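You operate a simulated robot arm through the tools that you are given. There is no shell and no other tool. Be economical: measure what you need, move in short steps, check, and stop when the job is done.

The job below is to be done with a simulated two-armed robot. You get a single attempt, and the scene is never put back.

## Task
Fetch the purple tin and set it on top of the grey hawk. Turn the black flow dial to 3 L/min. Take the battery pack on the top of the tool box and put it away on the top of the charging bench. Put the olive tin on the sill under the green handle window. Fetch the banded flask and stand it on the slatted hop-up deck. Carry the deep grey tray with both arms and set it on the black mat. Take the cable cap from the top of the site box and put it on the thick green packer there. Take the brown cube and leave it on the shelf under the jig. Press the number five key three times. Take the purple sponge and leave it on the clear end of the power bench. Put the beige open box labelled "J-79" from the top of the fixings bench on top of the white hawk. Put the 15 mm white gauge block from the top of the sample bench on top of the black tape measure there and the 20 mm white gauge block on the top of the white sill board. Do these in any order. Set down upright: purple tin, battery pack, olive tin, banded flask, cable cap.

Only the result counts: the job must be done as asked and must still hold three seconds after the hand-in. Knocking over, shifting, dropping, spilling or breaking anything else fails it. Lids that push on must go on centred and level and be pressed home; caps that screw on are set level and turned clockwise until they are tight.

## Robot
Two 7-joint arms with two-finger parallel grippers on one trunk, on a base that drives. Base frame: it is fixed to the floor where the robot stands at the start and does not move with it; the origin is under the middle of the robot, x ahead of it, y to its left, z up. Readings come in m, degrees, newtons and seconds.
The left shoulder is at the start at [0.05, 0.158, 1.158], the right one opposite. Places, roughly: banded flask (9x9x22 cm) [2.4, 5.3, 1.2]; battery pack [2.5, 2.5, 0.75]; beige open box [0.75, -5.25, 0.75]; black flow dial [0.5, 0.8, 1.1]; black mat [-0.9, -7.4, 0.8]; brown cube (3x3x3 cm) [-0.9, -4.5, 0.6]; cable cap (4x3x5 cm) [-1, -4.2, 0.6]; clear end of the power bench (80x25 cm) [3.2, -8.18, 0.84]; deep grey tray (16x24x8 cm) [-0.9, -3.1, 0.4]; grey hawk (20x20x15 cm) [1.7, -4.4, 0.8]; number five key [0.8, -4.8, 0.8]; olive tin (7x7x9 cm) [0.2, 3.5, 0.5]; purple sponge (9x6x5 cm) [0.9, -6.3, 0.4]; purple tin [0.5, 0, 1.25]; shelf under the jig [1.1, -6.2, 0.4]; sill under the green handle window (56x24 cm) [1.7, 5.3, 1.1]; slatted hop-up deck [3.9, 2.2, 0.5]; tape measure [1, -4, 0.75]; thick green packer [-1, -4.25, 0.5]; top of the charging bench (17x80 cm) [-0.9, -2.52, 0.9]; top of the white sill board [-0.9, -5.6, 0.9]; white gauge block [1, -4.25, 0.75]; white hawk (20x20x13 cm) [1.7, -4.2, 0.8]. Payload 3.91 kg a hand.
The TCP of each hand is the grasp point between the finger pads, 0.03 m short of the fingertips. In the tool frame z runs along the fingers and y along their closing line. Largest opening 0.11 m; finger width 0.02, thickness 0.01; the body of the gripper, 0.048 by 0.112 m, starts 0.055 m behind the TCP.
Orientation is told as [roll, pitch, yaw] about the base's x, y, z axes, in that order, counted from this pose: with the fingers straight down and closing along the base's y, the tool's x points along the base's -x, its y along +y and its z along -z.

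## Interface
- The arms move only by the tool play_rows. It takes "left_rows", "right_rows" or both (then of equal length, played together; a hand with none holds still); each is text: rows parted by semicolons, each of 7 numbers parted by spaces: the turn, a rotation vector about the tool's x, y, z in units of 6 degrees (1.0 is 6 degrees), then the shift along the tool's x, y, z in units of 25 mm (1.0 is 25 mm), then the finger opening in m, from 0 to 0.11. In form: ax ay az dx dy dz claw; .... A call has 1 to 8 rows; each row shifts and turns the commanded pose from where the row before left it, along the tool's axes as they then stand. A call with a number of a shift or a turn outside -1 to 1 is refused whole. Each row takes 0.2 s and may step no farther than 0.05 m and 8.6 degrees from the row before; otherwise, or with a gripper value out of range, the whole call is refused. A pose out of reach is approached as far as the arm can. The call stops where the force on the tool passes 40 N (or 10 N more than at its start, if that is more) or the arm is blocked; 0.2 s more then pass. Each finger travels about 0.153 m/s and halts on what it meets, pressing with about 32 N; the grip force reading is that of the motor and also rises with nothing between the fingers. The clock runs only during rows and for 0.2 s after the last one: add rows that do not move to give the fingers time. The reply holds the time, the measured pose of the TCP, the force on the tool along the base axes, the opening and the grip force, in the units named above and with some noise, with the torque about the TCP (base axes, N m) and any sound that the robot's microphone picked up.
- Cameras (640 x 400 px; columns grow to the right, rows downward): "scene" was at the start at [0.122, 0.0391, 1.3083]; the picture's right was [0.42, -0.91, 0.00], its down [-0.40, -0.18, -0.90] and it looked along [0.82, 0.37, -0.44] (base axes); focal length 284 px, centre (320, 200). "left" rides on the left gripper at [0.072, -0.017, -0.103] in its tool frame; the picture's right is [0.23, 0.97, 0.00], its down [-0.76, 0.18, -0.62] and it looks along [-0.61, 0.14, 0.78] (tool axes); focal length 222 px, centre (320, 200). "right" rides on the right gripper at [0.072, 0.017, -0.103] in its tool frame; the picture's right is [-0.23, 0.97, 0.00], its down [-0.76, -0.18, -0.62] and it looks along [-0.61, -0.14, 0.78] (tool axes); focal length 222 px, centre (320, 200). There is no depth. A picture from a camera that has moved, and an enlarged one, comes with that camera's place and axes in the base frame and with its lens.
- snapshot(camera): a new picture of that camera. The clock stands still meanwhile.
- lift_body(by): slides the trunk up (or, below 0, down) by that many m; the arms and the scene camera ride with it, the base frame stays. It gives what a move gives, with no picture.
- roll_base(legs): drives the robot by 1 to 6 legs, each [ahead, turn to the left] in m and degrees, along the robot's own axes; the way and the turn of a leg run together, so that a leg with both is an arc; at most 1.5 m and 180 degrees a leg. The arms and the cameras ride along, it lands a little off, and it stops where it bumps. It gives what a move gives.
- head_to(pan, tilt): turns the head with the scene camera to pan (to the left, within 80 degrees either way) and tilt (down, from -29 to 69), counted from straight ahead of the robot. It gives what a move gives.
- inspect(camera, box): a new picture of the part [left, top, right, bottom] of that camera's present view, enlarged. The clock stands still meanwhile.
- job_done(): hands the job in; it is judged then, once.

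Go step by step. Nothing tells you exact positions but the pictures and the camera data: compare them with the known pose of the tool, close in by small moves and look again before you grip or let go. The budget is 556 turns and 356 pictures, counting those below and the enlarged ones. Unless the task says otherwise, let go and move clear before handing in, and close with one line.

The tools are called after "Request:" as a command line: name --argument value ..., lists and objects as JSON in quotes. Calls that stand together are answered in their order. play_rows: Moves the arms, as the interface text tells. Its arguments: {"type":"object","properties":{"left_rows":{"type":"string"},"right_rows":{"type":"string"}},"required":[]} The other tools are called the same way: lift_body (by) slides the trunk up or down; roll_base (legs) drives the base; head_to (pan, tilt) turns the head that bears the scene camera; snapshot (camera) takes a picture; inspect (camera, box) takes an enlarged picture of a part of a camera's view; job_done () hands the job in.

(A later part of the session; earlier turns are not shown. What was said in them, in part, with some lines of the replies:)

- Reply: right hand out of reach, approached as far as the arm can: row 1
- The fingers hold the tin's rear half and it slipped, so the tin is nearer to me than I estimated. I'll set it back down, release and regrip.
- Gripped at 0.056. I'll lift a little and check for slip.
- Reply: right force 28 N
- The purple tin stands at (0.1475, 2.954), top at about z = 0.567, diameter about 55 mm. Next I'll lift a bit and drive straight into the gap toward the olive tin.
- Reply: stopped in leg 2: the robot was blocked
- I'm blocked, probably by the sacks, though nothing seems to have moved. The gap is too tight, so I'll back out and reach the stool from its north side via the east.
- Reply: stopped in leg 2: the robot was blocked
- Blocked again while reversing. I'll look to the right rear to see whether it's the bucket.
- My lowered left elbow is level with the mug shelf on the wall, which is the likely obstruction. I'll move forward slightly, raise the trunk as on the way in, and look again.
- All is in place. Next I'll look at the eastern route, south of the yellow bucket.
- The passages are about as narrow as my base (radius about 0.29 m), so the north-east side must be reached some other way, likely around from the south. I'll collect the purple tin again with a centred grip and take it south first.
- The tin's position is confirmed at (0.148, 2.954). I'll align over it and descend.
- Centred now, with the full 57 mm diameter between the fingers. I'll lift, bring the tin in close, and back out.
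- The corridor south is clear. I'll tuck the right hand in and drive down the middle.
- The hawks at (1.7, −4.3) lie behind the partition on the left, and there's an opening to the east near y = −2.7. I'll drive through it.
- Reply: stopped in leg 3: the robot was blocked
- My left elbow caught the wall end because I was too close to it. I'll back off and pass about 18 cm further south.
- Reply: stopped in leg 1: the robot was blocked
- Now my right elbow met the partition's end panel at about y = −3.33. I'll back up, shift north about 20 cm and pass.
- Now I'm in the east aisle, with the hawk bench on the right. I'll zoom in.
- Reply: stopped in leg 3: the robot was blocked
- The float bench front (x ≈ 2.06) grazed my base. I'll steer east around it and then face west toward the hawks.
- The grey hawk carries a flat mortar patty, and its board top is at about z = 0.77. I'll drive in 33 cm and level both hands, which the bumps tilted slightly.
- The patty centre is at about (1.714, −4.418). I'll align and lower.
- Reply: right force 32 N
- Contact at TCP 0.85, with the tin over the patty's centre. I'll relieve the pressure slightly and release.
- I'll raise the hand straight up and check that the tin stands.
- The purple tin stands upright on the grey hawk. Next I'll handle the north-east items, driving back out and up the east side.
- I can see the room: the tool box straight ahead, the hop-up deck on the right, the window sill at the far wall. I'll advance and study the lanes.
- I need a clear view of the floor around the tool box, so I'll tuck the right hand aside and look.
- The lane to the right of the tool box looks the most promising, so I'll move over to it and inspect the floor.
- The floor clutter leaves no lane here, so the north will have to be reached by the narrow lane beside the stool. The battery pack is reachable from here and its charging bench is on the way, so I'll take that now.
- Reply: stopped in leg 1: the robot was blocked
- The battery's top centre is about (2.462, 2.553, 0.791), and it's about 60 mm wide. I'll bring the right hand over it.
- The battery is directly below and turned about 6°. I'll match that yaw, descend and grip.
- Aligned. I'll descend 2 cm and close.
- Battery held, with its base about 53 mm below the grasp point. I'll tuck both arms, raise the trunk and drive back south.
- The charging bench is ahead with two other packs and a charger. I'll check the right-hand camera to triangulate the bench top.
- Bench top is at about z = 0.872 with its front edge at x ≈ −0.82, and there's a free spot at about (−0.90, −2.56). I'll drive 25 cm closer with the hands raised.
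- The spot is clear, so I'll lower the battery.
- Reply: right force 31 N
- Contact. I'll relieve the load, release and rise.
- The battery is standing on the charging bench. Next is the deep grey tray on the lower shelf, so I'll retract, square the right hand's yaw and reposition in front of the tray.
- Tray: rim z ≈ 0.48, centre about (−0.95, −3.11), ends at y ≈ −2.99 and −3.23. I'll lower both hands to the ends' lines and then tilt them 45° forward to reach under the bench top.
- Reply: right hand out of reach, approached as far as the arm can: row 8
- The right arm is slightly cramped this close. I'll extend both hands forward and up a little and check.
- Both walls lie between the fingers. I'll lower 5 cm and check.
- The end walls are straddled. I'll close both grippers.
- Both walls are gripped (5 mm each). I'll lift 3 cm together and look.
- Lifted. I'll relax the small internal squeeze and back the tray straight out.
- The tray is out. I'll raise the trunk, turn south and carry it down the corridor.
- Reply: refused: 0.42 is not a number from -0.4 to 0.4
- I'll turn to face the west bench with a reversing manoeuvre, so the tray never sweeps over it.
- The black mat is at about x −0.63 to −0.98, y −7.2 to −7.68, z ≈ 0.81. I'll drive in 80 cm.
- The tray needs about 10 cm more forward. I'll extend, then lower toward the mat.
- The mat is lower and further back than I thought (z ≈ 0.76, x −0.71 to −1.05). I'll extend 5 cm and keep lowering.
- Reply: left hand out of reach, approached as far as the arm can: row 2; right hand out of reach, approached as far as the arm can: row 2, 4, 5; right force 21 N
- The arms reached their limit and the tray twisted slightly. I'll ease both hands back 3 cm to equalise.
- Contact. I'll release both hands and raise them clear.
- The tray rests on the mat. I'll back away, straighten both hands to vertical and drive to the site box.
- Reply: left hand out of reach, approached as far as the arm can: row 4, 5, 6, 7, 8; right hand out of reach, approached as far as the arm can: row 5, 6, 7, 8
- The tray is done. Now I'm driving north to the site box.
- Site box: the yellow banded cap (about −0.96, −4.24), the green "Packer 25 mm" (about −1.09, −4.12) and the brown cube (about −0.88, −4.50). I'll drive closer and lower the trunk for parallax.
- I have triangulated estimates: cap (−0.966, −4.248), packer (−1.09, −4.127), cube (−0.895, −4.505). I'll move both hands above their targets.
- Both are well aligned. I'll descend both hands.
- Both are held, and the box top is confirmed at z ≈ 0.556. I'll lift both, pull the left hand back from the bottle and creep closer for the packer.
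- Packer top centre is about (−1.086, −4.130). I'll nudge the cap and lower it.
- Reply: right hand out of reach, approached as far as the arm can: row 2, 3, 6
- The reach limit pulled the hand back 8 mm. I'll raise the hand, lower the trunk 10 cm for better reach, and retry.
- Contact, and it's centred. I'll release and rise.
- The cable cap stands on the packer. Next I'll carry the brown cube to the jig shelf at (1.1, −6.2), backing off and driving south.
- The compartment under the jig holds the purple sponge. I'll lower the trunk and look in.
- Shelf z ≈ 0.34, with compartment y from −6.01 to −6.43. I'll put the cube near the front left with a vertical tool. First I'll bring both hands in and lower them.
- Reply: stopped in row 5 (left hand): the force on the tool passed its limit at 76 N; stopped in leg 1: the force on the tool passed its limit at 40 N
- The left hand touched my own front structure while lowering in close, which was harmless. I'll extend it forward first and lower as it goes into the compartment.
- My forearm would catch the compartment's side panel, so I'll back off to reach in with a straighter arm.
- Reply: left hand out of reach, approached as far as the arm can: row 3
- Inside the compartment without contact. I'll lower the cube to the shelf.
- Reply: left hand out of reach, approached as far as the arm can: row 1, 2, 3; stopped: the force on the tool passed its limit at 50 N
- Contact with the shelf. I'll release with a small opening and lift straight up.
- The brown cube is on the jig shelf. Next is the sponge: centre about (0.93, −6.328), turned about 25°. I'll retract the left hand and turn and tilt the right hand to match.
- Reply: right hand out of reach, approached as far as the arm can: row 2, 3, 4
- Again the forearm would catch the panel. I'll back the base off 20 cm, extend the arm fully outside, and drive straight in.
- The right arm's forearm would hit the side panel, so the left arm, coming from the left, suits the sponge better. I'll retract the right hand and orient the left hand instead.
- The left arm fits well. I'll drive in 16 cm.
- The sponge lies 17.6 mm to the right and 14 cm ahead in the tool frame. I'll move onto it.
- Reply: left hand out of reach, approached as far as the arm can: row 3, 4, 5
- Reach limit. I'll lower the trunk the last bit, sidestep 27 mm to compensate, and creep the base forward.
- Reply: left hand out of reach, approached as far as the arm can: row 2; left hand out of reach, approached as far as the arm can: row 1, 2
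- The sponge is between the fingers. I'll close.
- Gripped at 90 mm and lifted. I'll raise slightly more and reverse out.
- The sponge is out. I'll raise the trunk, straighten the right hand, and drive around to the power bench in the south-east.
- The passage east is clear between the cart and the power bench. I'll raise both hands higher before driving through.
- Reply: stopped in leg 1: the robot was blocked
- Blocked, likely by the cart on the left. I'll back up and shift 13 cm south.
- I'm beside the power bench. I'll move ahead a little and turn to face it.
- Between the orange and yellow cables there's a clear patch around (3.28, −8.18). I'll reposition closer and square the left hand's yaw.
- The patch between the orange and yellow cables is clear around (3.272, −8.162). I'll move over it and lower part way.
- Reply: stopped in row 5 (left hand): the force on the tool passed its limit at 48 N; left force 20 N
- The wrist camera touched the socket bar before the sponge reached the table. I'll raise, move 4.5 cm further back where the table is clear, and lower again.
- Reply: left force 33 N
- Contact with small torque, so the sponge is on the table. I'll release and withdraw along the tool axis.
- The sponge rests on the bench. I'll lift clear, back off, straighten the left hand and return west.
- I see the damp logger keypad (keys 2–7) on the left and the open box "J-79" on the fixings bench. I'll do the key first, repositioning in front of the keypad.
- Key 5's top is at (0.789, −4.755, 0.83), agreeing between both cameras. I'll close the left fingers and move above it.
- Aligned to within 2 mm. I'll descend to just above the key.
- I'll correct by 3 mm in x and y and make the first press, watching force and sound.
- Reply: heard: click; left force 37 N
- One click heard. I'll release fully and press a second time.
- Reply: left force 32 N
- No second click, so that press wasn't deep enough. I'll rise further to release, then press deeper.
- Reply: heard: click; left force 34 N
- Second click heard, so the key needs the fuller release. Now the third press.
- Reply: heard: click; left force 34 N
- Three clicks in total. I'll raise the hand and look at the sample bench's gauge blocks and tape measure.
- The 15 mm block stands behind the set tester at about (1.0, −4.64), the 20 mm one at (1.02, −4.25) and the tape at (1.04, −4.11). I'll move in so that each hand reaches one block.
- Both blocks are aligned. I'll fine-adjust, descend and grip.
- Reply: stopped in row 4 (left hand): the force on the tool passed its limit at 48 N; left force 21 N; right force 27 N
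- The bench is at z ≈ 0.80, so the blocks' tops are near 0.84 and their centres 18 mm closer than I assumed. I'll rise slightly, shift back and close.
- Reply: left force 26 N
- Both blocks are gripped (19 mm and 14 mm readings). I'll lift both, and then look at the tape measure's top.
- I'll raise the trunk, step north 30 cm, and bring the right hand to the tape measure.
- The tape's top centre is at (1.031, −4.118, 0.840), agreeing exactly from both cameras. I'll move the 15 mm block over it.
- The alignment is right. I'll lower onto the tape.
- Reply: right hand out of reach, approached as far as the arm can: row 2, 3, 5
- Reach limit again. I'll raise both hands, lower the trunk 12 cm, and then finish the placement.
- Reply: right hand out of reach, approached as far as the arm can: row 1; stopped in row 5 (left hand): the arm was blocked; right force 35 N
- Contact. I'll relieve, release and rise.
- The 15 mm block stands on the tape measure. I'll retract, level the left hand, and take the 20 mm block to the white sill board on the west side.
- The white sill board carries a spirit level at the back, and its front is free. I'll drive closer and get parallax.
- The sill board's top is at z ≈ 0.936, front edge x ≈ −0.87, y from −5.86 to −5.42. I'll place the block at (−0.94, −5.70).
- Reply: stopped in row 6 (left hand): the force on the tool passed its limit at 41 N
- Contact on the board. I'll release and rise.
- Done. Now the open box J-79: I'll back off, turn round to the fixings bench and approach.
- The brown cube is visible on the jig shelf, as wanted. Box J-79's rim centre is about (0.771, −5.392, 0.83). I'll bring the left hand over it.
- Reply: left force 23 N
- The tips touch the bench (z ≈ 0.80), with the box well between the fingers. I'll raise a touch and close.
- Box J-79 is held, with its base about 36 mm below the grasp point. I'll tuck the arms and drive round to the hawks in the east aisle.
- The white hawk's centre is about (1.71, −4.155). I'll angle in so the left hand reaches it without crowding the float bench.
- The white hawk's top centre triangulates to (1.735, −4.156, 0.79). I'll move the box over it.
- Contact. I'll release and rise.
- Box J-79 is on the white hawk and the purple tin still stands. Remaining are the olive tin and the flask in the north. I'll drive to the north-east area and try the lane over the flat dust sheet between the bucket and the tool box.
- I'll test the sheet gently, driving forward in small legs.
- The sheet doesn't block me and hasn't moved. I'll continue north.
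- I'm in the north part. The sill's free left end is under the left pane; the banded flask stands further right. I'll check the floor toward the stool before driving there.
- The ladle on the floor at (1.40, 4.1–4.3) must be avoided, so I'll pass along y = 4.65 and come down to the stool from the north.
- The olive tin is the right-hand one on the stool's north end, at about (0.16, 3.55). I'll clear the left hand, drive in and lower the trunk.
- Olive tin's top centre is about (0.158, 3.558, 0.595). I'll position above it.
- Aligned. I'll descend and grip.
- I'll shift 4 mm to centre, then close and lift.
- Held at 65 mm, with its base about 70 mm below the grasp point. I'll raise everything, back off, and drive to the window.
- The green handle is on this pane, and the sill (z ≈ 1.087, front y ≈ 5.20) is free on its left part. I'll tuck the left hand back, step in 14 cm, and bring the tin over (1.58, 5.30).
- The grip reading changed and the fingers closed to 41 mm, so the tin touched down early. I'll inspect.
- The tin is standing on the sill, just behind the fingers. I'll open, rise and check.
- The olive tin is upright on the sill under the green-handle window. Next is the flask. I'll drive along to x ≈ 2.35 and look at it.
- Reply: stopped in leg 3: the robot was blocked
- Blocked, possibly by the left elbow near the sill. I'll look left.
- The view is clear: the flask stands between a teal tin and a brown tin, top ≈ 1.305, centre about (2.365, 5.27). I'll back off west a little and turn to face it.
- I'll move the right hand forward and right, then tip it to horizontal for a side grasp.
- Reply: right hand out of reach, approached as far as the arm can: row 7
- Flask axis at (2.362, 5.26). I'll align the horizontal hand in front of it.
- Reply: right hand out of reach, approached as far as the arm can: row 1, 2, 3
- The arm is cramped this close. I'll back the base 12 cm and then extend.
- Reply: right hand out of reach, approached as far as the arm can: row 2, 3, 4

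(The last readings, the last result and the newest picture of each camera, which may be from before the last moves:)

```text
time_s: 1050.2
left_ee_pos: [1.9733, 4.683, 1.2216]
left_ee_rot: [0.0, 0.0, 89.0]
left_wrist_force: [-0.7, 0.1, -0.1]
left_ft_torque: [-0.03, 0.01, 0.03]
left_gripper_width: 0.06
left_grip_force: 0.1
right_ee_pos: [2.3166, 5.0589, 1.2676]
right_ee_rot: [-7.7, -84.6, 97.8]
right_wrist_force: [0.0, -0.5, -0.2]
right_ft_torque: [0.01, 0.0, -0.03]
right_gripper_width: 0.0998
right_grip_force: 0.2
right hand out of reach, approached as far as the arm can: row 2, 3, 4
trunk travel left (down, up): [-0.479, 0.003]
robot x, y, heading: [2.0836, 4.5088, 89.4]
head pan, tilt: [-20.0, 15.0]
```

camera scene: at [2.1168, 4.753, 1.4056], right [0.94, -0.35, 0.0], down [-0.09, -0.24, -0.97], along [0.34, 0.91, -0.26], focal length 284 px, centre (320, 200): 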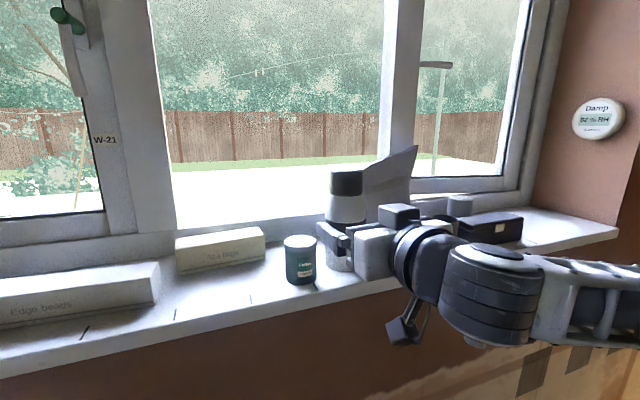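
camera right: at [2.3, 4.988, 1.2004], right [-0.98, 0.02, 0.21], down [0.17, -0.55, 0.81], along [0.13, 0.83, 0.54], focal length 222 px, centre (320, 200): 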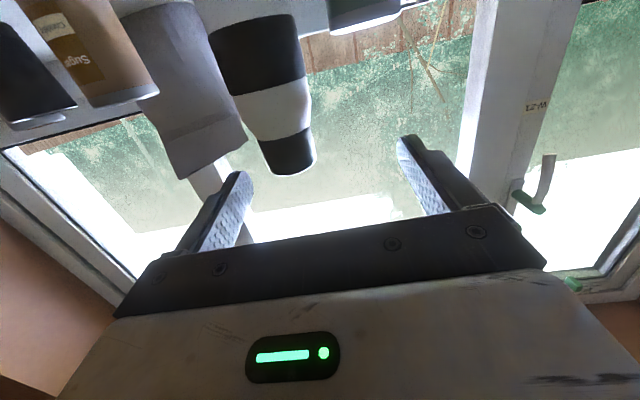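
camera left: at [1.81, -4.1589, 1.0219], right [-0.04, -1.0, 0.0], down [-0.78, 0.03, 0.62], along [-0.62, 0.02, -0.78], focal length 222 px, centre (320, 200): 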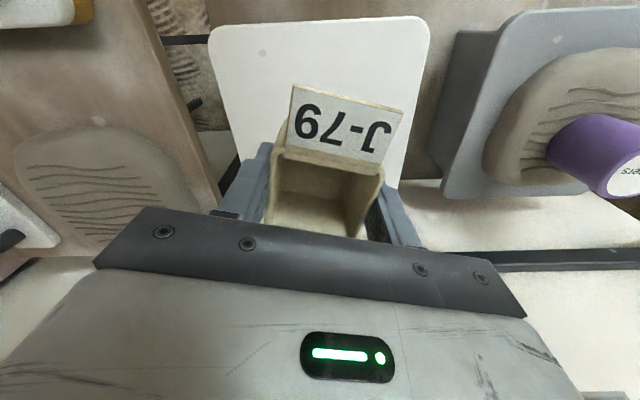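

Request:
play_rows --right_rows "0 0.9 0 0 0 0 0.1;0 0 0 0.3 -0.6 0.6 0.1;0 0 0 0.3 -0.6 0.6 0.1;0 0 0 0.2 -0.6 0.6 0.1"

Request:
inspect --camera "scene" --box '[260, 150, 460, 310]'

```text
time_s: 1051.2
left_ee_pos: [1.9738, 4.6818, 1.2206]
left_ee_rot: [-0.1, 0.1, 89.1]
left_wrist_force: [0.2, 0.6, 0.1]
left_ft_torque: [0.02, 0.0, 0.0]
left_gripper_width: 0.0602
left_grip_force: 0.1
right_ee_pos: [2.3625, 5.0983, 1.241]
right_ee_rot: [-3.9, -79.7, 94.0]
right_wrist_force: [-0.8, 0.1, 0.1]
right_ft_torque: [-0.03, 0.01, 0.0]
right_gripper_width: 0.1
right_grip_force: 0.0
trunk travel left (down, up): [-0.479, 0.003]
robot x, y, heading: [2.0864, 4.5041, 89.5]
head pan, tilt: [-20.0, 15.0]
```

```text
2.50 times, centred on (360, 230) of scene
camera zoom: at [2.1163, 4.6356, 1.4055], right [0.94, -0.35, 0.0], down [-0.09, -0.24, -0.97], along [0.34, 0.91, -0.26], focal length 709 px, centre (220, 125)
```

zoom: 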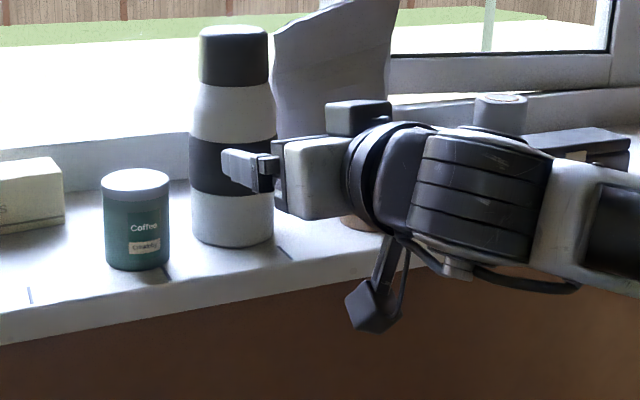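

Now reachable at 80° tilt. I'll advance toward the flask.

Request:
play_rows --right_rows "0 0 0 -0.16 0 0.883 0.1;0 0 0 -0.16 0 0.883 0.1;0 0 0 -0.16 0 0.883 0.1;0 0 0 -0.16 0 0.883 0.1;0 0 0 -0.16 0 0.883 0.1"

Request:
inspect --camera "scene" --box '[260, 150, 460, 310]'

Request:
snapshot --camera "right"

```text
time_s: 1052.4
left_ee_pos: [1.9721, 4.682, 1.2203]
left_ee_rot: [0.0, 0.1, 89.1]
left_wrist_force: [-0.1, -0.1, 0.0]
left_ft_torque: [-0.02, -0.02, 0.0]
left_gripper_width: 0.0603
left_grip_force: 0.1
right_ee_pos: [2.3615, 5.212, 1.2409]
right_ee_rot: [-4.0, -79.5, 94.2]
right_wrist_force: [0.7, 0.0, 0.7]
right_ft_torque: [-0.01, 0.01, 0.01]
right_gripper_width: 0.1001
right_grip_force: 0.0
trunk travel left (down, up): [-0.479, 0.003]
robot x, y, heading: [2.0837, 4.5084, 89.6]
head pan, tilt: [-20.0, 15.0]
```

```text
2.50 times, centred on (360, 230) of scene
camera zoom: at [2.1157, 4.6358, 1.4055], right [0.94, -0.35, 0.0], down [-0.09, -0.24, -0.97], along [0.34, 0.91, -0.26], focal length 709 px, centre (220, 125)
```

zoom: 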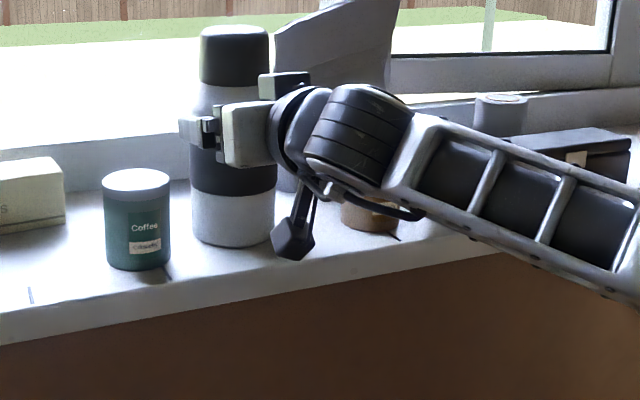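

```text
48 pictures are left
camera right: at [2.346, 5.0966, 1.1885], right [-0.98, 0.04, 0.21], down [0.17, -0.48, 0.86], along [0.13, 0.88, 0.46], focal length 222 px, centre (320, 200)
```

right: 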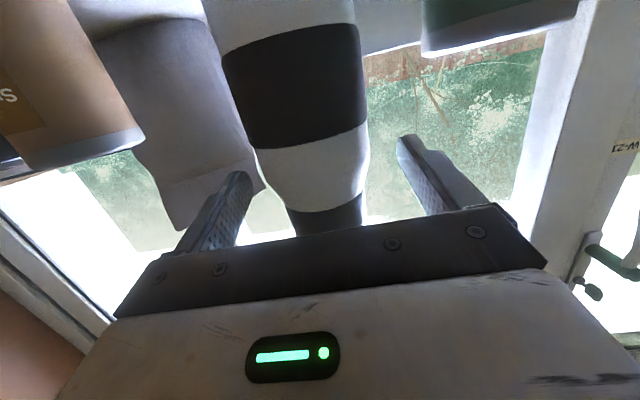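

Fingers are either side. I'll lower 3.5 cm to the straight part of the flask, advance the last 4 cm and close.

Request:
play_rows --right_rows "0 0 0 0.7 -0.1 0.13 0.1;0 0 0 0.7 0 0.13 0.1;0 0 0 -0.15 0 0.85 0.1;0 0 0 -0.15 0 0.85 0.1;0 0 0 0 0 0 0.1"

Request:
snapshot --camera "right"

Request:
inspect --camera "scene" --box '[260, 150, 460, 310]'

```text
time_s: 1053.6
left_ee_pos: [1.973, 4.682, 1.2221]
left_ee_rot: [-0.1, 0.1, 89.1]
left_wrist_force: [-0.1, 0.6, -0.1]
left_ft_torque: [-0.02, 0.02, -0.01]
left_gripper_width: 0.0599
left_grip_force: 0.1
right_ee_pos: [2.3627, 5.2543, 1.2053]
right_ee_rot: [-4.0, -79.8, 94.0]
right_wrist_force: [-0.1, -0.4, -0.7]
right_ft_torque: [0.0, 0.04, 0.0]
right_gripper_width: 0.0998
right_grip_force: 0.0
trunk travel left (down, up): [-0.479, 0.003]
robot x, y, heading: [2.0832, 4.5119, 89.8]
head pan, tilt: [-20.0, 15.0]
```

```text
47 pictures are left
camera right: at [2.3474, 5.1392, 1.1531], right [-0.98, 0.04, 0.21], down [0.17, -0.48, 0.86], along [0.13, 0.88, 0.46], focal length 222 px, centre (320, 200)
```

right: 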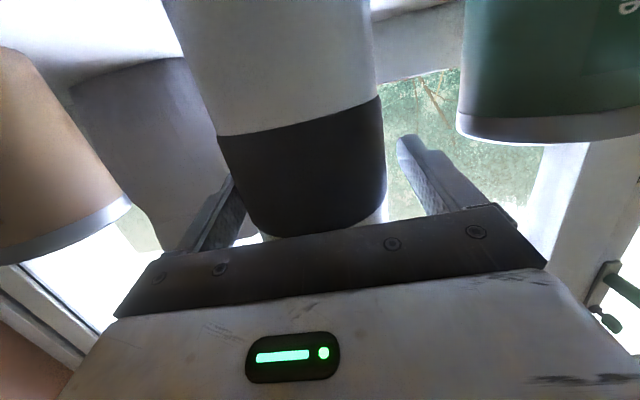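

```text
2.50 times, centred on (360, 230) of scene
camera zoom: at [2.1161, 4.6352, 1.4056], right [0.94, -0.35, 0.0], down [-0.09, -0.24, -0.97], along [0.34, 0.91, -0.26], focal length 709 px, centre (220, 125)
```

zoom: 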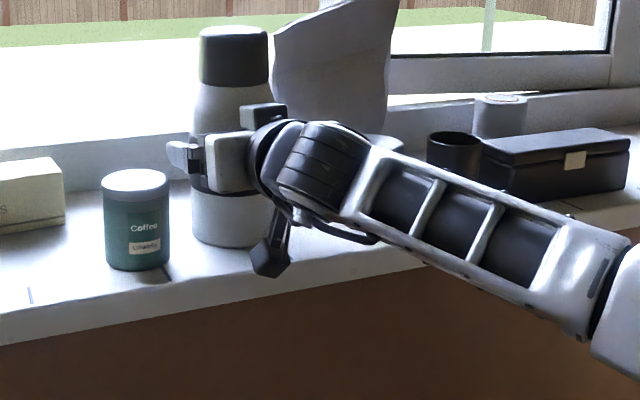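

Request:
play_rows --right_rows "0 0 0 0 -0.25 0 0.1;0 0 0 0 0 0 0.085;0 0 0 0 0 0 0.06;0 0 0 0 0 0 0.06;0 0 0 0 0 0 0.06"

Request:
inspect --camera "scene" --box '[260, 150, 460, 310]'

```text
time_s: 1054.8
left_ee_pos: [1.9733, 4.6837, 1.2204]
left_ee_rot: [0.0, 0.1, 89.1]
left_wrist_force: [0.0, 0.3, -0.8]
left_ft_torque: [0.02, 0.01, 0.0]
left_gripper_width: 0.0597
left_grip_force: 0.1
right_ee_pos: [2.3689, 5.2534, 1.2057]
right_ee_rot: [-3.6, -79.8, 93.8]
right_wrist_force: [-2.2, -0.1, 0.0]
right_ft_torque: [0.02, 0.25, 0.08]
right_gripper_width: 0.0846
right_grip_force: 31.8
trunk travel left (down, up): [-0.479, 0.003]
robot x, y, heading: [2.0848, 4.5082, 89.3]
head pan, tilt: [-20.0, 15.0]
```

```text
2.50 times, centred on (360, 230) of scene
camera zoom: at [2.1157, 4.6355, 1.4055], right [0.94, -0.35, 0.0], down [-0.09, -0.24, -0.97], along [0.34, 0.91, -0.26], focal length 709 px, centre (220, 125)
```

zoom: 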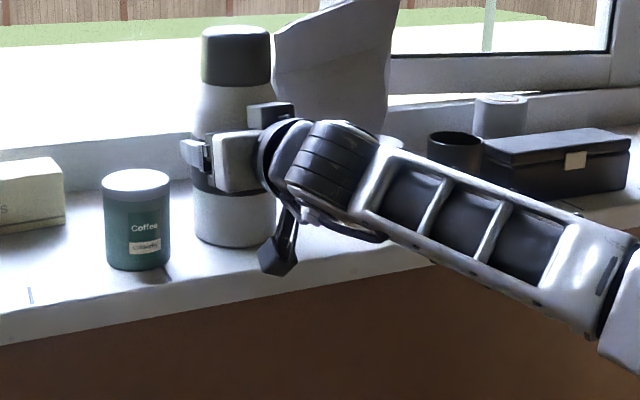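

Gripped at 85 mm. I'll lift 5 cm and check.

Request:
play_rows --right_rows "0 0 0 -0.4 0 -0.07 0.06;0 0 0 -0.7 0 -0.13 0.06;0 0 0 -0.8 0 -0.14 0.06;0 0 0 0 0 0 0.06"

Request:
inspect --camera "scene" --box '[260, 120, 460, 280]'

```text
time_s: 1055.8
left_ee_pos: [1.9745, 4.6835, 1.221]
left_ee_rot: [-0.1, 0.0, 89.2]
left_wrist_force: [-1.0, -0.2, 0.4]
left_ft_torque: [0.0, -0.02, -0.04]
left_gripper_width: 0.0599
left_grip_force: 0.1
right_ee_pos: [2.3687, 5.2554, 1.2523]
right_ee_rot: [-3.7, -79.5, 93.9]
right_wrist_force: [0.8, 0.3, -4.5]
right_ft_torque: [-0.09, 0.01, 0.02]
right_gripper_width: 0.0849
right_grip_force: 31.4
trunk travel left (down, up): [-0.479, 0.003]
robot x, y, heading: [2.0835, 4.5052, 89.5]
head pan, tilt: [-20.0, 15.0]
```

```text
2.50 times, centred on (360, 200) of scene
camera zoom: at [2.1164, 4.6363, 1.4054], right [0.94, -0.35, 0.0], down [-0.09, -0.24, -0.97], along [0.34, 0.91, -0.26], focal length 709 px, centre (220, 200)
```

zoom: 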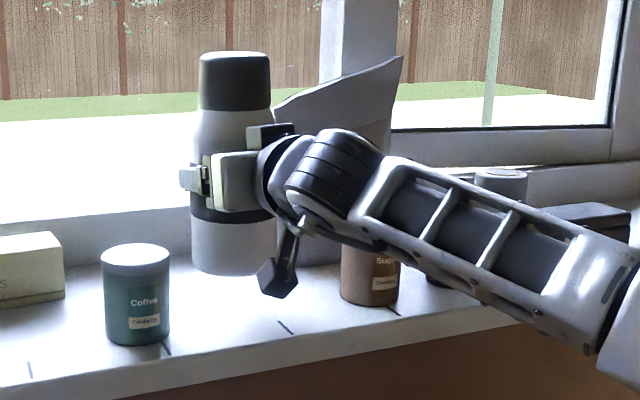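

The flask is held. I'll raise it further above the neighbouring tins and reverse straight back.

Request:
play_rows --right_rows "0 0 0 -0.7 0 -0.13 0.06;0 0 0 -0.7 0 -0.13 0.06;0 0 0 -0.7 0 -0.13 0.06;0 0 0 0 0 0 0.06"

Request:
roll_base --legs '[[-0.35, 0]]'

Request:
snapshot --camera "scene"

```text
time_s: 1056.8
left_ee_pos: [1.9724, 4.6833, 1.2208]
left_ee_rot: [0.0, 0.1, 89.1]
left_wrist_force: [0.4, -0.6, -0.4]
left_ft_torque: [0.01, -0.02, -0.02]
left_gripper_width: 0.0601
left_grip_force: 0.0
right_ee_pos: [2.3699, 5.2564, 1.306]
right_ee_rot: [-3.9, -79.7, 93.9]
right_wrist_force: [-0.1, -0.4, -5.9]
right_ft_torque: [-0.11, 0.0, 0.02]
right_gripper_width: 0.0845
right_grip_force: 31.9
trunk travel left (down, up): [-0.479, 0.003]
robot x, y, heading: [2.0836, 4.5088, 89.5]
head pan, tilt: [-20.0, 15.0]
```

```text
time_s: 1059.1
left_ee_pos: [1.9718, 4.3235, 1.2218]
left_ee_rot: [0.0, 0.1, 89.4]
left_wrist_force: [0.3, 0.2, 0.3]
left_ft_torque: [0.01, -0.02, -0.02]
left_gripper_width: 0.0597
left_grip_force: 0.1
right_ee_pos: [2.3648, 4.8999, 1.3063]
right_ee_rot: [-3.8, -79.6, 94.1]
right_wrist_force: [0.0, 0.2, -5.9]
right_ft_torque: [-0.09, 0.03, -0.01]
right_gripper_width: 0.0848
right_grip_force: 31.8
trunk travel left (down, up): [-0.479, 0.003]
robot x, y, heading: [2.083, 4.15, 89.5]
head pan, tilt: [-20.0, 15.0]
```

```text
43 pictures are left
camera scene: at [2.114, 4.2777, 1.4055], right [0.94, -0.34, 0.0], down [-0.09, -0.24, -0.97], along [0.33, 0.91, -0.26], focal length 284 px, centre (320, 200)
```

scene: 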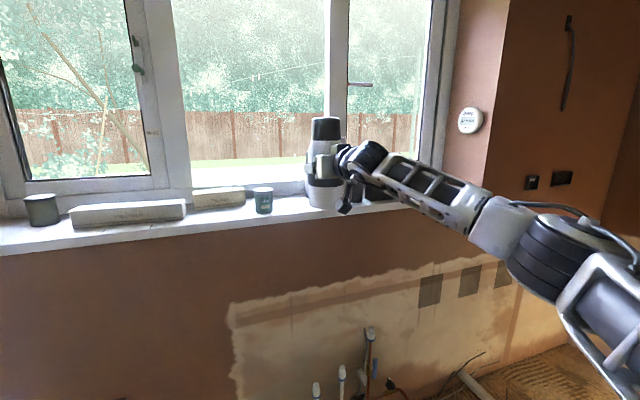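

All sill objects are still standing. I'll centre the flask ahead of me, then take it to the hop-up deck's north end: turn, reverse east, and approach diagonally.

Request:
play_rows --right_rows "0 0 0 0 1 0 0.06;0 0 0 0 1 0 0.06;0 0 0 0 1 0 0.06;0 0 0 0 1 0 0.06;0 0 0 0 1 0 0.06;0 0 0 0 1 0 0.06;0 0 0 0 1 0 0.06;0 0 0 0 1 0 0.06" --left_rows "0 0 0 -0.6 0.6 0 0.06;0 0 0 -0.6 0.6 0 0.06;0 0 0 -0.6 0.6 0 0.06;0 0 0 -0.6 0.6 0 0.06;0 0 0 -0.6 0.6 0 0.06;0 0 0 -0.6 0 0 0.06;0 0 0 -0.6 0 0 0.06;0 0 0 -0.6 0 0 0.06"

Request:
roll_base --legs '[[0, 90.5], [-1.25, 0]]'

Request:
head_to --pan 78 --tilt 35

Request:
snapshot --camera "scene"

```text
time_s: 1060.9
left_ee_pos: [1.897, 4.4476, 1.2223]
left_ee_rot: [0.0, 0.1, 89.3]
left_wrist_force: [-0.3, -0.3, 0.2]
left_ft_torque: [-0.01, 0.0, 0.02]
left_gripper_width: 0.0601
left_grip_force: 0.2
right_ee_pos: [2.1646, 4.8995, 1.3041]
right_ee_rot: [-4.2, -79.6, 94.4]
right_wrist_force: [-0.4, 0.0, -5.0]
right_ft_torque: [-0.05, 0.0, 0.0]
right_gripper_width: 0.0846
right_grip_force: 32.1
trunk travel left (down, up): [-0.479, 0.003]
robot x, y, heading: [2.0858, 4.1496, 89.9]
head pan, tilt: [-20.0, 15.0]
```

```text
time_s: 1071.0
left_ee_pos: [3.0348, 3.9573, 1.2212]
left_ee_rot: [0.1, 0.1, 178.9]
left_wrist_force: [0.2, -0.2, 0.1]
left_ft_torque: [-0.04, 0.01, 0.0]
left_gripper_width: 0.0601
left_grip_force: 0.1
right_ee_pos: [2.5831, 4.2305, 1.3042]
right_ee_rot: [-3.9, -79.6, -176.3]
right_wrist_force: [0.5, -0.9, -5.8]
right_ft_torque: [-0.03, -0.07, 0.02]
right_gripper_width: 0.0845
right_grip_force: 31.8
trunk travel left (down, up): [-0.479, 0.003]
robot x, y, heading: [3.3314, 4.1408, 179.7]
head pan, tilt: [-20.0, 15.0]
```

```text
time_s: 1072.8
left_ee_pos: [3.0345, 3.9571, 1.2215]
left_ee_rot: [0.0, 0.2, 178.8]
left_wrist_force: [-0.3, -0.5, -0.4]
left_ft_torque: [-0.01, 0.02, 0.0]
left_gripper_width: 0.06
left_grip_force: 0.1
right_ee_pos: [2.583, 4.2304, 1.3047]
right_ee_rot: [-3.9, -79.6, -176.3]
right_wrist_force: [-0.2, 0.2, -4.6]
right_ft_torque: [0.02, -0.09, 0.01]
right_gripper_width: 0.0845
right_grip_force: 32.1
trunk travel left (down, up): [-0.479, 0.003]
robot x, y, heading: [3.3303, 4.1388, 179.5]
head pan, tilt: [78.0, 35.0]
```

```text
42 pictures are left
camera scene: at [3.271, 4.0565, 1.3735], right [-0.98, 0.22, 0.0], down [0.13, 0.56, -0.82], along [-0.18, -0.8, -0.57], focal length 284 px, centre (320, 200)
```

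scene: 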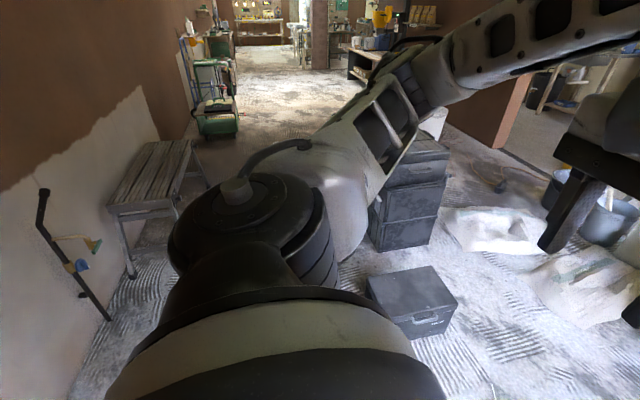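

The deck's north end spans x 3.73–4.07 at y ≈ 2.72. I'll centre the hand a little more, turn, and drive the diagonal.

Request:
play_rows --right_rows "0 0 0 0 0.9 0 0.06;0 0 0 0 0.9 0 0.06;0 0 0 0 0.9 0 0.06;0 0 0 0 0.9 0 0.06"

Request:
roll_base --legs '[[0, 108], [0.5, 0], [0.4, 0]]'

Request:
head_to --pan 0 --tilt 38

Request:
snapshot --camera "scene"

```text
time_s: 1073.8
left_ee_pos: [3.0344, 3.9562, 1.2217]
left_ee_rot: [-0.1, 0.2, 178.9]
left_wrist_force: [0.4, -1.1, -1.3]
left_ft_torque: [0.02, 0.01, -0.01]
left_gripper_width: 0.0602
left_grip_force: 0.1
right_ee_pos: [2.5837, 4.1387, 1.3044]
right_ee_rot: [-3.9, -79.6, -176.0]
right_wrist_force: [-0.2, -0.8, -5.9]
right_ft_torque: [-0.02, -0.07, -0.01]
right_gripper_width: 0.0848
right_grip_force: 31.7
trunk travel left (down, up): [-0.479, 0.003]
robot x, y, heading: [3.3292, 4.1386, 179.6]
head pan, tilt: [78.0, 35.0]
```

```text
time_s: 1083.4
left_ee_pos: [3.8885, 3.0592, 1.221]
left_ee_rot: [0.0, 0.1, -72.2]
left_wrist_force: [-0.1, 0.5, 0.0]
left_ft_torque: [0.01, 0.01, 0.0]
left_gripper_width: 0.0602
left_grip_force: 0.0
right_ee_pos: [3.8621, 2.5727, 1.3034]
right_ee_rot: [-3.9, -79.5, -67.4]
right_wrist_force: [-0.1, -0.2, -5.9]
right_ft_torque: [0.06, 0.04, 0.0]
right_gripper_width: 0.0846
right_grip_force: 31.9
trunk travel left (down, up): [-0.479, 0.003]
robot x, y, heading: [3.617, 3.2831, -71.7]
head pan, tilt: [78.0, 35.0]
```

```text
time_s: 1084.9
left_ee_pos: [3.8898, 3.0598, 1.2212]
left_ee_rot: [0.1, 0.1, -72.1]
left_wrist_force: [-0.2, 0.3, 0.7]
left_ft_torque: [-0.01, 0.0, 0.0]
left_gripper_width: 0.0597
left_grip_force: 0.1
right_ee_pos: [3.8622, 2.5737, 1.3044]
right_ee_rot: [-3.8, -79.7, -67.4]
right_wrist_force: [0.4, 0.6, -5.4]
right_ft_torque: [0.09, 0.02, -0.03]
right_gripper_width: 0.0848
right_grip_force: 32.0
trunk travel left (down, up): [-0.479, 0.003]
robot x, y, heading: [3.6197, 3.2839, -71.9]
head pan, tilt: [0.0, 38.0]
```

```text
41 pictures are left
camera scene: at [3.6569, 3.1625, 1.3689], right [-0.95, -0.31, 0.0], down [-0.19, 0.58, -0.79], along [0.25, -0.75, -0.62], focal length 284 px, centre (320, 200)
```

scene: 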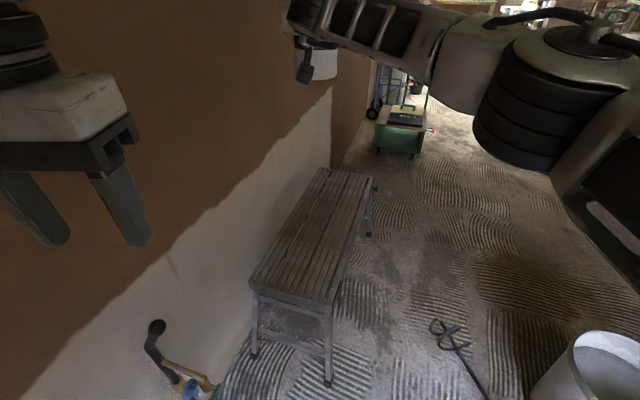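

Deck top: x 3.80–4.09, y 1.84–2.65, z ≈ 0.50. I'll move in and lower the trunk.

Request:
roll_base --legs '[[0.13, 0]]'

Request:
play_rows --right_rows "0 0 0 0 0.8 0 0.06;0 0 0 0 0.8 0 0.06"

Request:
lift_body --by -0.4

Request:
snapshot --camera "scene"

```text
time_s: 1086.2
left_ee_pos: [3.9298, 2.9376, 1.222]
left_ee_rot: [0.0, 0.1, -72.0]
left_wrist_force: [-0.1, 0.1, -0.2]
left_ft_torque: [-0.01, 0.0, 0.03]
left_gripper_width: 0.0599
left_grip_force: 0.0
right_ee_pos: [3.9029, 2.4523, 1.3043]
right_ee_rot: [-3.8, -79.6, -67.4]
right_wrist_force: [-1.0, -1.1, -5.2]
right_ft_torque: [0.08, 0.05, 0.01]
right_gripper_width: 0.0846
right_grip_force: 31.5
trunk travel left (down, up): [-0.479, 0.003]
robot x, y, heading: [3.6573, 3.1579, -71.6]
head pan, tilt: [0.0, 38.0]
```

```text
time_s: 1086.8
left_ee_pos: [3.9308, 2.9367, 1.2217]
left_ee_rot: [0.0, 0.1, -72.2]
left_wrist_force: [0.1, -0.8, 0.3]
left_ft_torque: [-0.01, 0.03, -0.01]
left_gripper_width: 0.0603
left_grip_force: 0.0
right_ee_pos: [3.943, 2.4633, 1.3013]
right_ee_rot: [-3.6, -79.6, -67.5]
right_wrist_force: [-0.9, -1.0, -5.2]
right_ft_torque: [0.1, 0.02, 0.04]
right_gripper_width: 0.0845
right_grip_force: 31.7
trunk travel left (down, up): [-0.479, 0.003]
robot x, y, heading: [3.6579, 3.1569, -71.4]
head pan, tilt: [0.0, 38.0]
```

```text
time_s: 1090.6
left_ee_pos: [3.929, 2.9382, 0.8213]
left_ee_rot: [-0.1, 0.1, -72.0]
left_wrist_force: [-0.3, -0.9, 0.4]
left_ft_torque: [-0.01, -0.03, 0.03]
left_gripper_width: 0.0599
left_grip_force: 0.0
right_ee_pos: [3.9419, 2.4637, 0.9024]
right_ee_rot: [-3.5, -79.6, -67.4]
right_wrist_force: [0.4, 0.3, -5.3]
right_ft_torque: [0.09, 0.05, -0.01]
right_gripper_width: 0.0845
right_grip_force: 31.6
trunk travel left (down, up): [-0.079, 0.403]
robot x, y, heading: [3.661, 3.1588, -71.5]
head pan, tilt: [0.0, 38.0]
```

```text
40 pictures are left
camera scene: at [3.6975, 3.0393, 0.9687], right [-0.95, -0.32, 0.0], down [-0.19, 0.58, -0.79], along [0.25, -0.75, -0.62], focal length 284 px, centre (320, 200)
```

scene: 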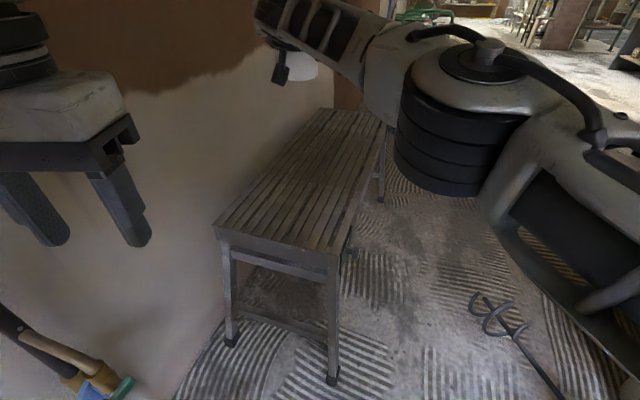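

The flask is 17 cm in from the deck's north end and centred across it. I'll lower the hand.

Request:
play_rows --right_rows "0 0 0 0.984 0 0.18 0.06;0 0 0 0.984 0 0.18 0.06;0 0 0 0.984 0 0.18 0.06;0 0 0 0.984 0 0.18 0.06;0 0 0 0.984 0 0.18 0.06;0 0 0 0.984 0 0.18 0.06"

Request:
snapshot --camera "scene"

```text
time_s: 1092.0
left_ee_pos: [3.9292, 2.9365, 0.8226]
left_ee_rot: [0.0, 0.1, -72.0]
left_wrist_force: [0.4, -0.1, -0.7]
left_ft_torque: [0.01, -0.02, -0.01]
left_gripper_width: 0.0602
left_grip_force: 0.0
right_ee_pos: [3.9433, 2.4633, 0.7527]
right_ee_rot: [-3.3, -79.5, -67.8]
right_wrist_force: [0.2, -0.5, -5.4]
right_ft_torque: [0.1, 0.04, -0.03]
right_gripper_width: 0.0844
right_grip_force: 32.4
trunk travel left (down, up): [-0.079, 0.403]
robot x, y, heading: [3.6619, 3.1599, -71.5]
head pan, tilt: [0.0, 38.0]
```

```text
39 pictures are left
camera scene: at [3.6976, 3.0393, 0.9689], right [-0.95, -0.32, 0.0], down [-0.19, 0.58, -0.79], along [0.25, -0.75, -0.62], focal length 284 px, centre (320, 200)
```

scene: 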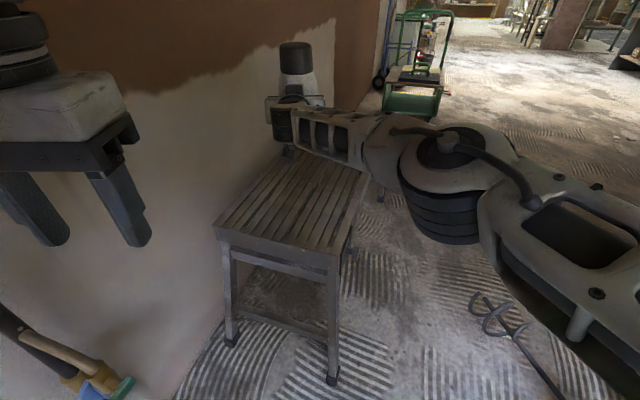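

Request:
play_rows --right_rows "0 0 0 0.984 0 0.18 0.06;0 0 0 0.984 0 0.18 0.06;0 0 0 0.984 0 0.18 0.06;0 0 0 0.6 0 0.11 0.06"

Request:
inspect --camera "scene" --box '[200, 60, 400, 260]'

```text
time_s: 1093.0
left_ee_pos: [3.9297, 2.9376, 0.8222]
left_ee_rot: [0.0, 0.2, -72.1]
left_wrist_force: [-0.2, 0.0, -0.4]
left_ft_torque: [0.0, 0.01, -0.02]
left_gripper_width: 0.0601
left_grip_force: 0.1
right_ee_pos: [3.9222, 2.4557, 0.6646]
right_ee_rot: [-3.3, -79.6, -67.8]
right_wrist_force: [-0.2, 0.0, -6.1]
right_ft_torque: [0.12, 0.06, -0.01]
right_gripper_width: 0.0848
right_grip_force: 31.6
right hand out of reach, approached as far as the arm can: row 3, 4
trunk travel left (down, up): [-0.079, 0.403]
robot x, y, heading: [3.6575, 3.1585, -71.2]
head pan, tilt: [0.0, 38.0]
```

```text
2.00 times, centred on (300, 160) of scene
camera zoom: at [3.6976, 3.039, 0.969], right [-0.95, -0.32, 0.0], down [-0.19, 0.58, -0.79], along [0.25, -0.75, -0.62], focal length 568 px, centre (360, 280)
```

zoom: 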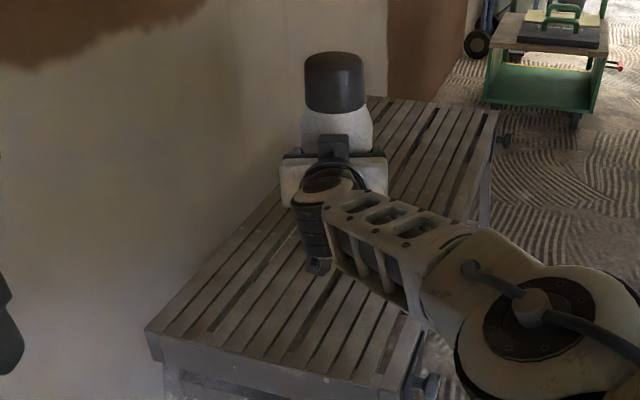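

I'll use the trunk for the last few centimetres.

Request:
lift_body --by -0.03

Request:
lift_body --by -0.008

Request:
inspect --camera "scene" --box '[200, 60, 400, 260]'

```text
time_s: 1093.8
left_ee_pos: [3.9297, 2.9359, 0.7914]
left_ee_rot: [0.0, 0.2, -72.0]
left_wrist_force: [0.8, 0.6, -0.2]
left_ft_torque: [0.03, 0.02, 0.0]
left_gripper_width: 0.0599
left_grip_force: 0.0
right_ee_pos: [3.9229, 2.4569, 0.6347]
right_ee_rot: [-3.4, -79.6, -67.6]
right_wrist_force: [0.2, -0.5, -5.6]
right_ft_torque: [0.1, 0.05, 0.0]
right_gripper_width: 0.0847
right_grip_force: 32.1
trunk travel left (down, up): [-0.049, 0.433]
robot x, y, heading: [3.6602, 3.1633, -71.0]
head pan, tilt: [0.0, 38.0]
```

```text
time_s: 1094.4
left_ee_pos: [3.9311, 2.9382, 0.783]
left_ee_rot: [0.0, 0.1, -72.0]
left_wrist_force: [0.1, 0.2, 0.5]
left_ft_torque: [0.01, 0.02, 0.0]
left_gripper_width: 0.0595
left_grip_force: 0.0
right_ee_pos: [3.9236, 2.4554, 0.6272]
right_ee_rot: [-3.3, -79.6, -67.7]
right_wrist_force: [0.0, -0.1, -6.2]
right_ft_torque: [0.09, 0.02, 0.01]
right_gripper_width: 0.0848
right_grip_force: 32.1
trunk travel left (down, up): [-0.041, 0.441]
robot x, y, heading: [3.6595, 3.1588, -71.4]
head pan, tilt: [0.0, 38.0]
```

```text
2.00 times, centred on (300, 160) of scene
camera zoom: at [3.6975, 3.0393, 0.9308], right [-0.95, -0.32, 0.0], down [-0.19, 0.58, -0.79], along [0.25, -0.75, -0.62], focal length 568 px, centre (360, 280)
```

zoom: 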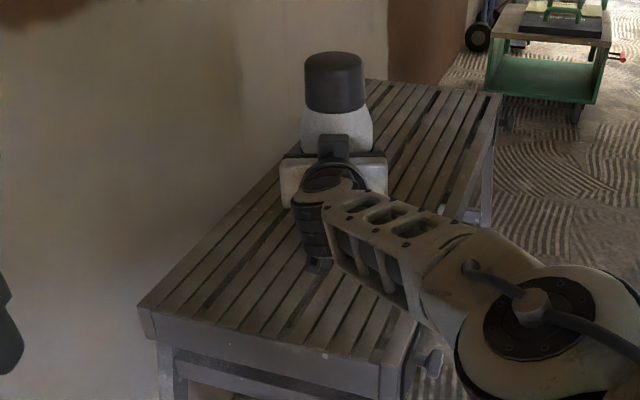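

Request:
lift_body --by -0.01

Request:
lift_body --by -0.008

```text
time_s: 1094.9
left_ee_pos: [3.9297, 2.9375, 0.7745]
left_ee_rot: [0.0, 0.2, -72.1]
left_wrist_force: [0.3, -0.1, -0.2]
left_ft_torque: [0.02, 0.0, 0.01]
left_gripper_width: 0.0599
left_grip_force: 0.1
right_ee_pos: [3.9236, 2.4557, 0.6166]
right_ee_rot: [-3.4, -79.7, -67.8]
right_wrist_force: [0.8, 0.4, -5.5]
right_ft_torque: [0.11, 0.03, 0.01]
right_gripper_width: 0.0848
right_grip_force: 31.5
trunk travel left (down, up): [-0.031, 0.451]
robot x, y, heading: [3.6639, 3.1585, -71.5]
head pan, tilt: [0.0, 38.0]
```

```text
time_s: 1095.5
left_ee_pos: [3.9287, 2.9362, 0.7654]
left_ee_rot: [0.1, 0.2, -72.0]
left_wrist_force: [0.1, 0.1, -0.4]
left_ft_torque: [0.0, -0.01, -0.02]
left_gripper_width: 0.0601
left_grip_force: 0.0
right_ee_pos: [3.9234, 2.4556, 0.6089]
right_ee_rot: [-3.2, -79.6, -67.8]
right_wrist_force: [-0.3, 0.3, -6.1]
right_ft_torque: [0.07, -0.01, -0.02]
right_gripper_width: 0.0848
right_grip_force: 32.7
trunk travel left (down, up): [-0.023, 0.459]
robot x, y, heading: [3.6599, 3.1591, -71.5]
head pan, tilt: [0.0, 38.0]
```

Request:
lift_body --by -0.01

Request:
lift_body --by -0.01

Request:
inspect --camera "scene" --box '[220, 60, 360, 200]'

```text
time_s: 1096.1
left_ee_pos: [3.9302, 2.9364, 0.7557]
left_ee_rot: [0.1, 0.1, -72.0]
left_wrist_force: [0.4, 0.9, 0.1]
left_ft_torque: [-0.03, 0.03, 0.0]
left_gripper_width: 0.0599
left_grip_force: 0.0
right_ee_pos: [3.9242, 2.4556, 0.5988]
right_ee_rot: [-3.3, -79.6, -67.8]
right_wrist_force: [-0.8, -0.1, -6.4]
right_ft_torque: [0.08, 0.04, -0.02]
right_gripper_width: 0.0845
right_grip_force: 32.0
trunk travel left (down, up): [-0.013, 0.469]
robot x, y, heading: [3.6574, 3.1588, -71.4]
head pan, tilt: [0.0, 38.0]
```

```text
time_s: 1096.7
left_ee_pos: [3.9299, 2.9387, 0.7464]
left_ee_rot: [0.0, 0.0, -72.0]
left_wrist_force: [0.8, 0.1, 0.5]
left_ft_torque: [-0.01, 0.01, 0.0]
left_gripper_width: 0.0599
left_grip_force: 0.0
right_ee_pos: [3.9236, 2.455, 0.5973]
right_ee_rot: [-3.5, -80.3, -67.8]
right_wrist_force: [2.8, -3.6, 21.4]
right_ft_torque: [0.05, -1.16, -0.03]
right_gripper_width: 0.0846
right_grip_force: 32.7
trunk travel left (down, up): [-0.003, 0.479]
robot x, y, heading: [3.658, 3.1565, -71.5]
head pan, tilt: [0.0, 38.0]
```

```text
2.86 times, centred on (290, 130) of scene
camera zoom: at [3.6975, 3.041, 0.8935], right [-0.95, -0.32, 0.0], down [-0.19, 0.58, -0.79], along [0.25, -0.75, -0.61], focal length 811 px, centre (406, 400)
```

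zoom: 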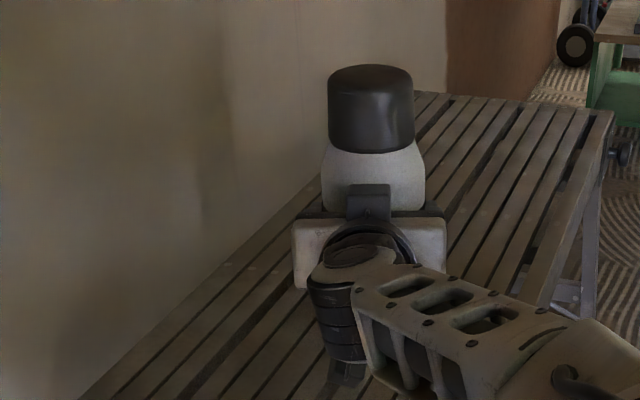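

Contact with the deck. I'll relieve slightly, open, and withdraw straight back.

Request:
lift_body --by 0.004

Request:
play_rows --right_rows "0 0 0 0 0 0 0.087;0 0 0 0 0 0 0.092;0 0 0 0 0 0 0.1;0 0 0 0 0 0 0.107;0 0 0 0 0 0 0.107"

Request:
inspect --camera "scene" --box '[220, 60, 360, 200]'

Request:
snapshot --camera "right"

```text
time_s: 1097.2
left_ee_pos: [3.9295, 2.9374, 0.7508]
left_ee_rot: [-0.1, 0.0, -72.0]
left_wrist_force: [-0.4, 0.5, -0.5]
left_ft_torque: [0.02, -0.03, 0.03]
left_gripper_width: 0.0601
left_grip_force: 0.0
right_ee_pos: [3.9212, 2.4546, 0.5971]
right_ee_rot: [-4.0, -80.0, -67.2]
right_wrist_force: [2.7, -5.0, 15.0]
right_ft_torque: [-0.4, -0.84, -0.17]
right_gripper_width: 0.0847
right_grip_force: 32.4
trunk travel left (down, up): [-0.007, 0.475]
robot x, y, heading: [3.6616, 3.1567, -71.7]
head pan, tilt: [0.0, 38.0]
```

```text
time_s: 1098.4
left_ee_pos: [3.9298, 2.9368, 0.749]
left_ee_rot: [0.0, 0.1, -71.9]
left_wrist_force: [-0.3, 0.6, -0.6]
left_ft_torque: [0.02, 0.01, 0.03]
left_gripper_width: 0.0601
left_grip_force: 0.0
right_ee_pos: [3.9234, 2.4564, 0.5942]
right_ee_rot: [-3.4, -79.7, -67.7]
right_wrist_force: [0.3, 0.0, -0.3]
right_ft_torque: [0.01, -0.02, -0.01]
right_gripper_width: 0.1072
right_grip_force: 0.1
trunk travel left (down, up): [-0.007, 0.475]
robot x, y, heading: [3.6582, 3.1607, -71.6]
head pan, tilt: [0.0, 38.0]
```

```text
2.86 times, centred on (290, 130) of scene
camera zoom: at [3.6975, 3.0399, 0.897], right [-0.95, -0.32, 0.0], down [-0.19, 0.58, -0.79], along [0.25, -0.75, -0.62], focal length 811 px, centre (406, 400)
```

zoom: 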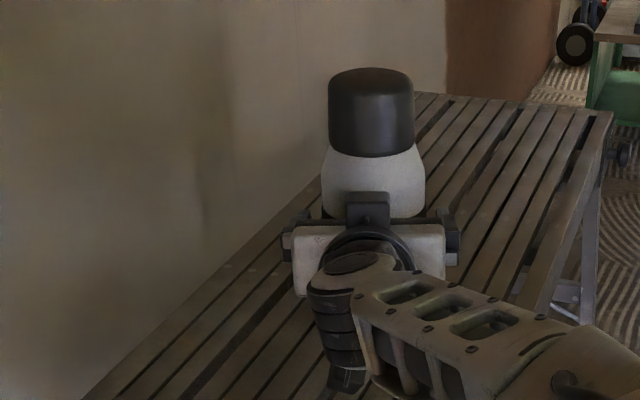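

```text
34 pictures are left
camera right: at [3.9018, 2.5691, 0.5414], right [0.94, 0.28, 0.21], down [-0.31, 0.4, 0.86], along [0.16, -0.87, 0.46], focal length 222 px, centre (320, 200)
```

right: 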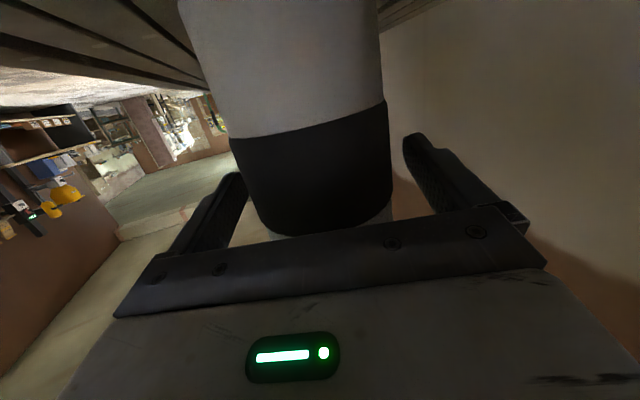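

The flask stands free between the open fingers. I'll withdraw.

Request:
play_rows --right_rows "0 0 0 0.1 0 -0.5 0.107;0 0 0 0.17 0 -0.95 0.107;0 0 0 0.17 0 -0.95 0.107;0 0 0 0.17 0 -0.95 0.107;0 0 0 0 0 -0.95 0.107"

Request:
inspect --camera "scene" --box '[220, 60, 360, 200]'

```text
time_s: 1099.6
left_ee_pos: [3.9297, 2.9377, 0.7501]
left_ee_rot: [0.1, -0.1, -72.0]
left_wrist_force: [0.4, 0.9, -0.4]
left_ft_torque: [-0.02, -0.01, -0.01]
left_gripper_width: 0.0599
left_grip_force: 0.0
right_ee_pos: [3.8873, 2.5593, 0.598]
right_ee_rot: [-3.3, -79.7, -67.9]
right_wrist_force: [-0.5, 0.3, -0.3]
right_ft_torque: [0.0, 0.02, 0.0]
right_gripper_width: 0.1068
right_grip_force: 0.1
trunk travel left (down, up): [-0.007, 0.475]
robot x, y, heading: [3.6601, 3.1586, -71.4]
head pan, tilt: [0.0, 38.0]
```

```text
2.86 times, centred on (290, 130) of scene
camera zoom: at [3.6976, 3.0399, 0.897], right [-0.95, -0.32, 0.0], down [-0.19, 0.58, -0.79], along [0.25, -0.75, -0.62], focal length 811 px, centre (406, 400)
```

zoom: 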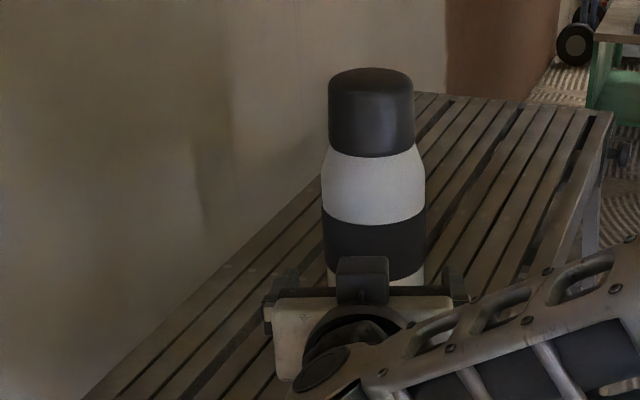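

The flask stands on the hop-up deck. I'll back clear and take a last look.

Request:
roll_base --legs '[[-0.3, 0]]'

Request:
snapshot --camera "scene"

```text
time_s: 1101.7
left_ee_pos: [3.8342, 3.2244, 0.7493]
left_ee_rot: [-0.1, 0.0, -71.7]
left_wrist_force: [-0.5, -0.2, -0.3]
left_ft_torque: [-0.03, 0.0, 0.02]
left_gripper_width: 0.06
left_grip_force: 0.1
right_ee_pos: [3.7944, 2.8469, 0.5977]
right_ee_rot: [-3.6, -79.8, -67.2]
right_wrist_force: [0.1, 0.4, -1.1]
right_ft_torque: [0.01, -0.02, 0.01]
right_gripper_width: 0.1071
right_grip_force: 0.1
trunk travel left (down, up): [-0.007, 0.475]
robot x, y, heading: [3.5637, 3.4443, -71.3]
head pan, tilt: [0.0, 38.0]
```

```text
32 pictures are left
camera scene: at [3.6023, 3.3262, 0.897], right [-0.95, -0.32, 0.0], down [-0.2, 0.58, -0.79], along [0.25, -0.75, -0.62], focal length 284 px, centre (320, 200)
```

scene: 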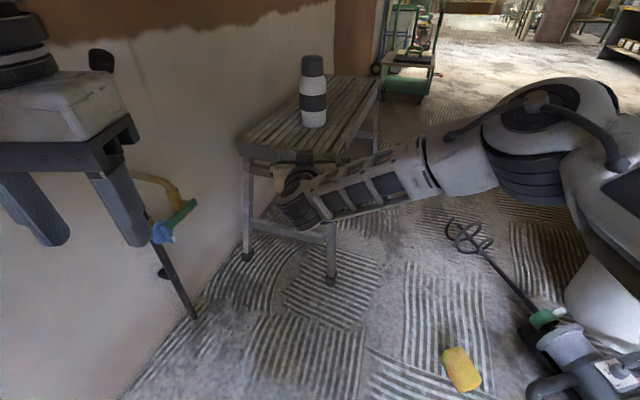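

The flask stands upright on the deck and the hands are clear. Every task item has been placed or set, so I'm handing in.

Request:
job_done

```text
The job is handed in.
```

I handed the job in with all twelve tasks carried out and both hands clear. The tape measure shifted about 8 mm when I released the 15 mm block, and I brushed a few fixtures while driving without seeing any of them move.
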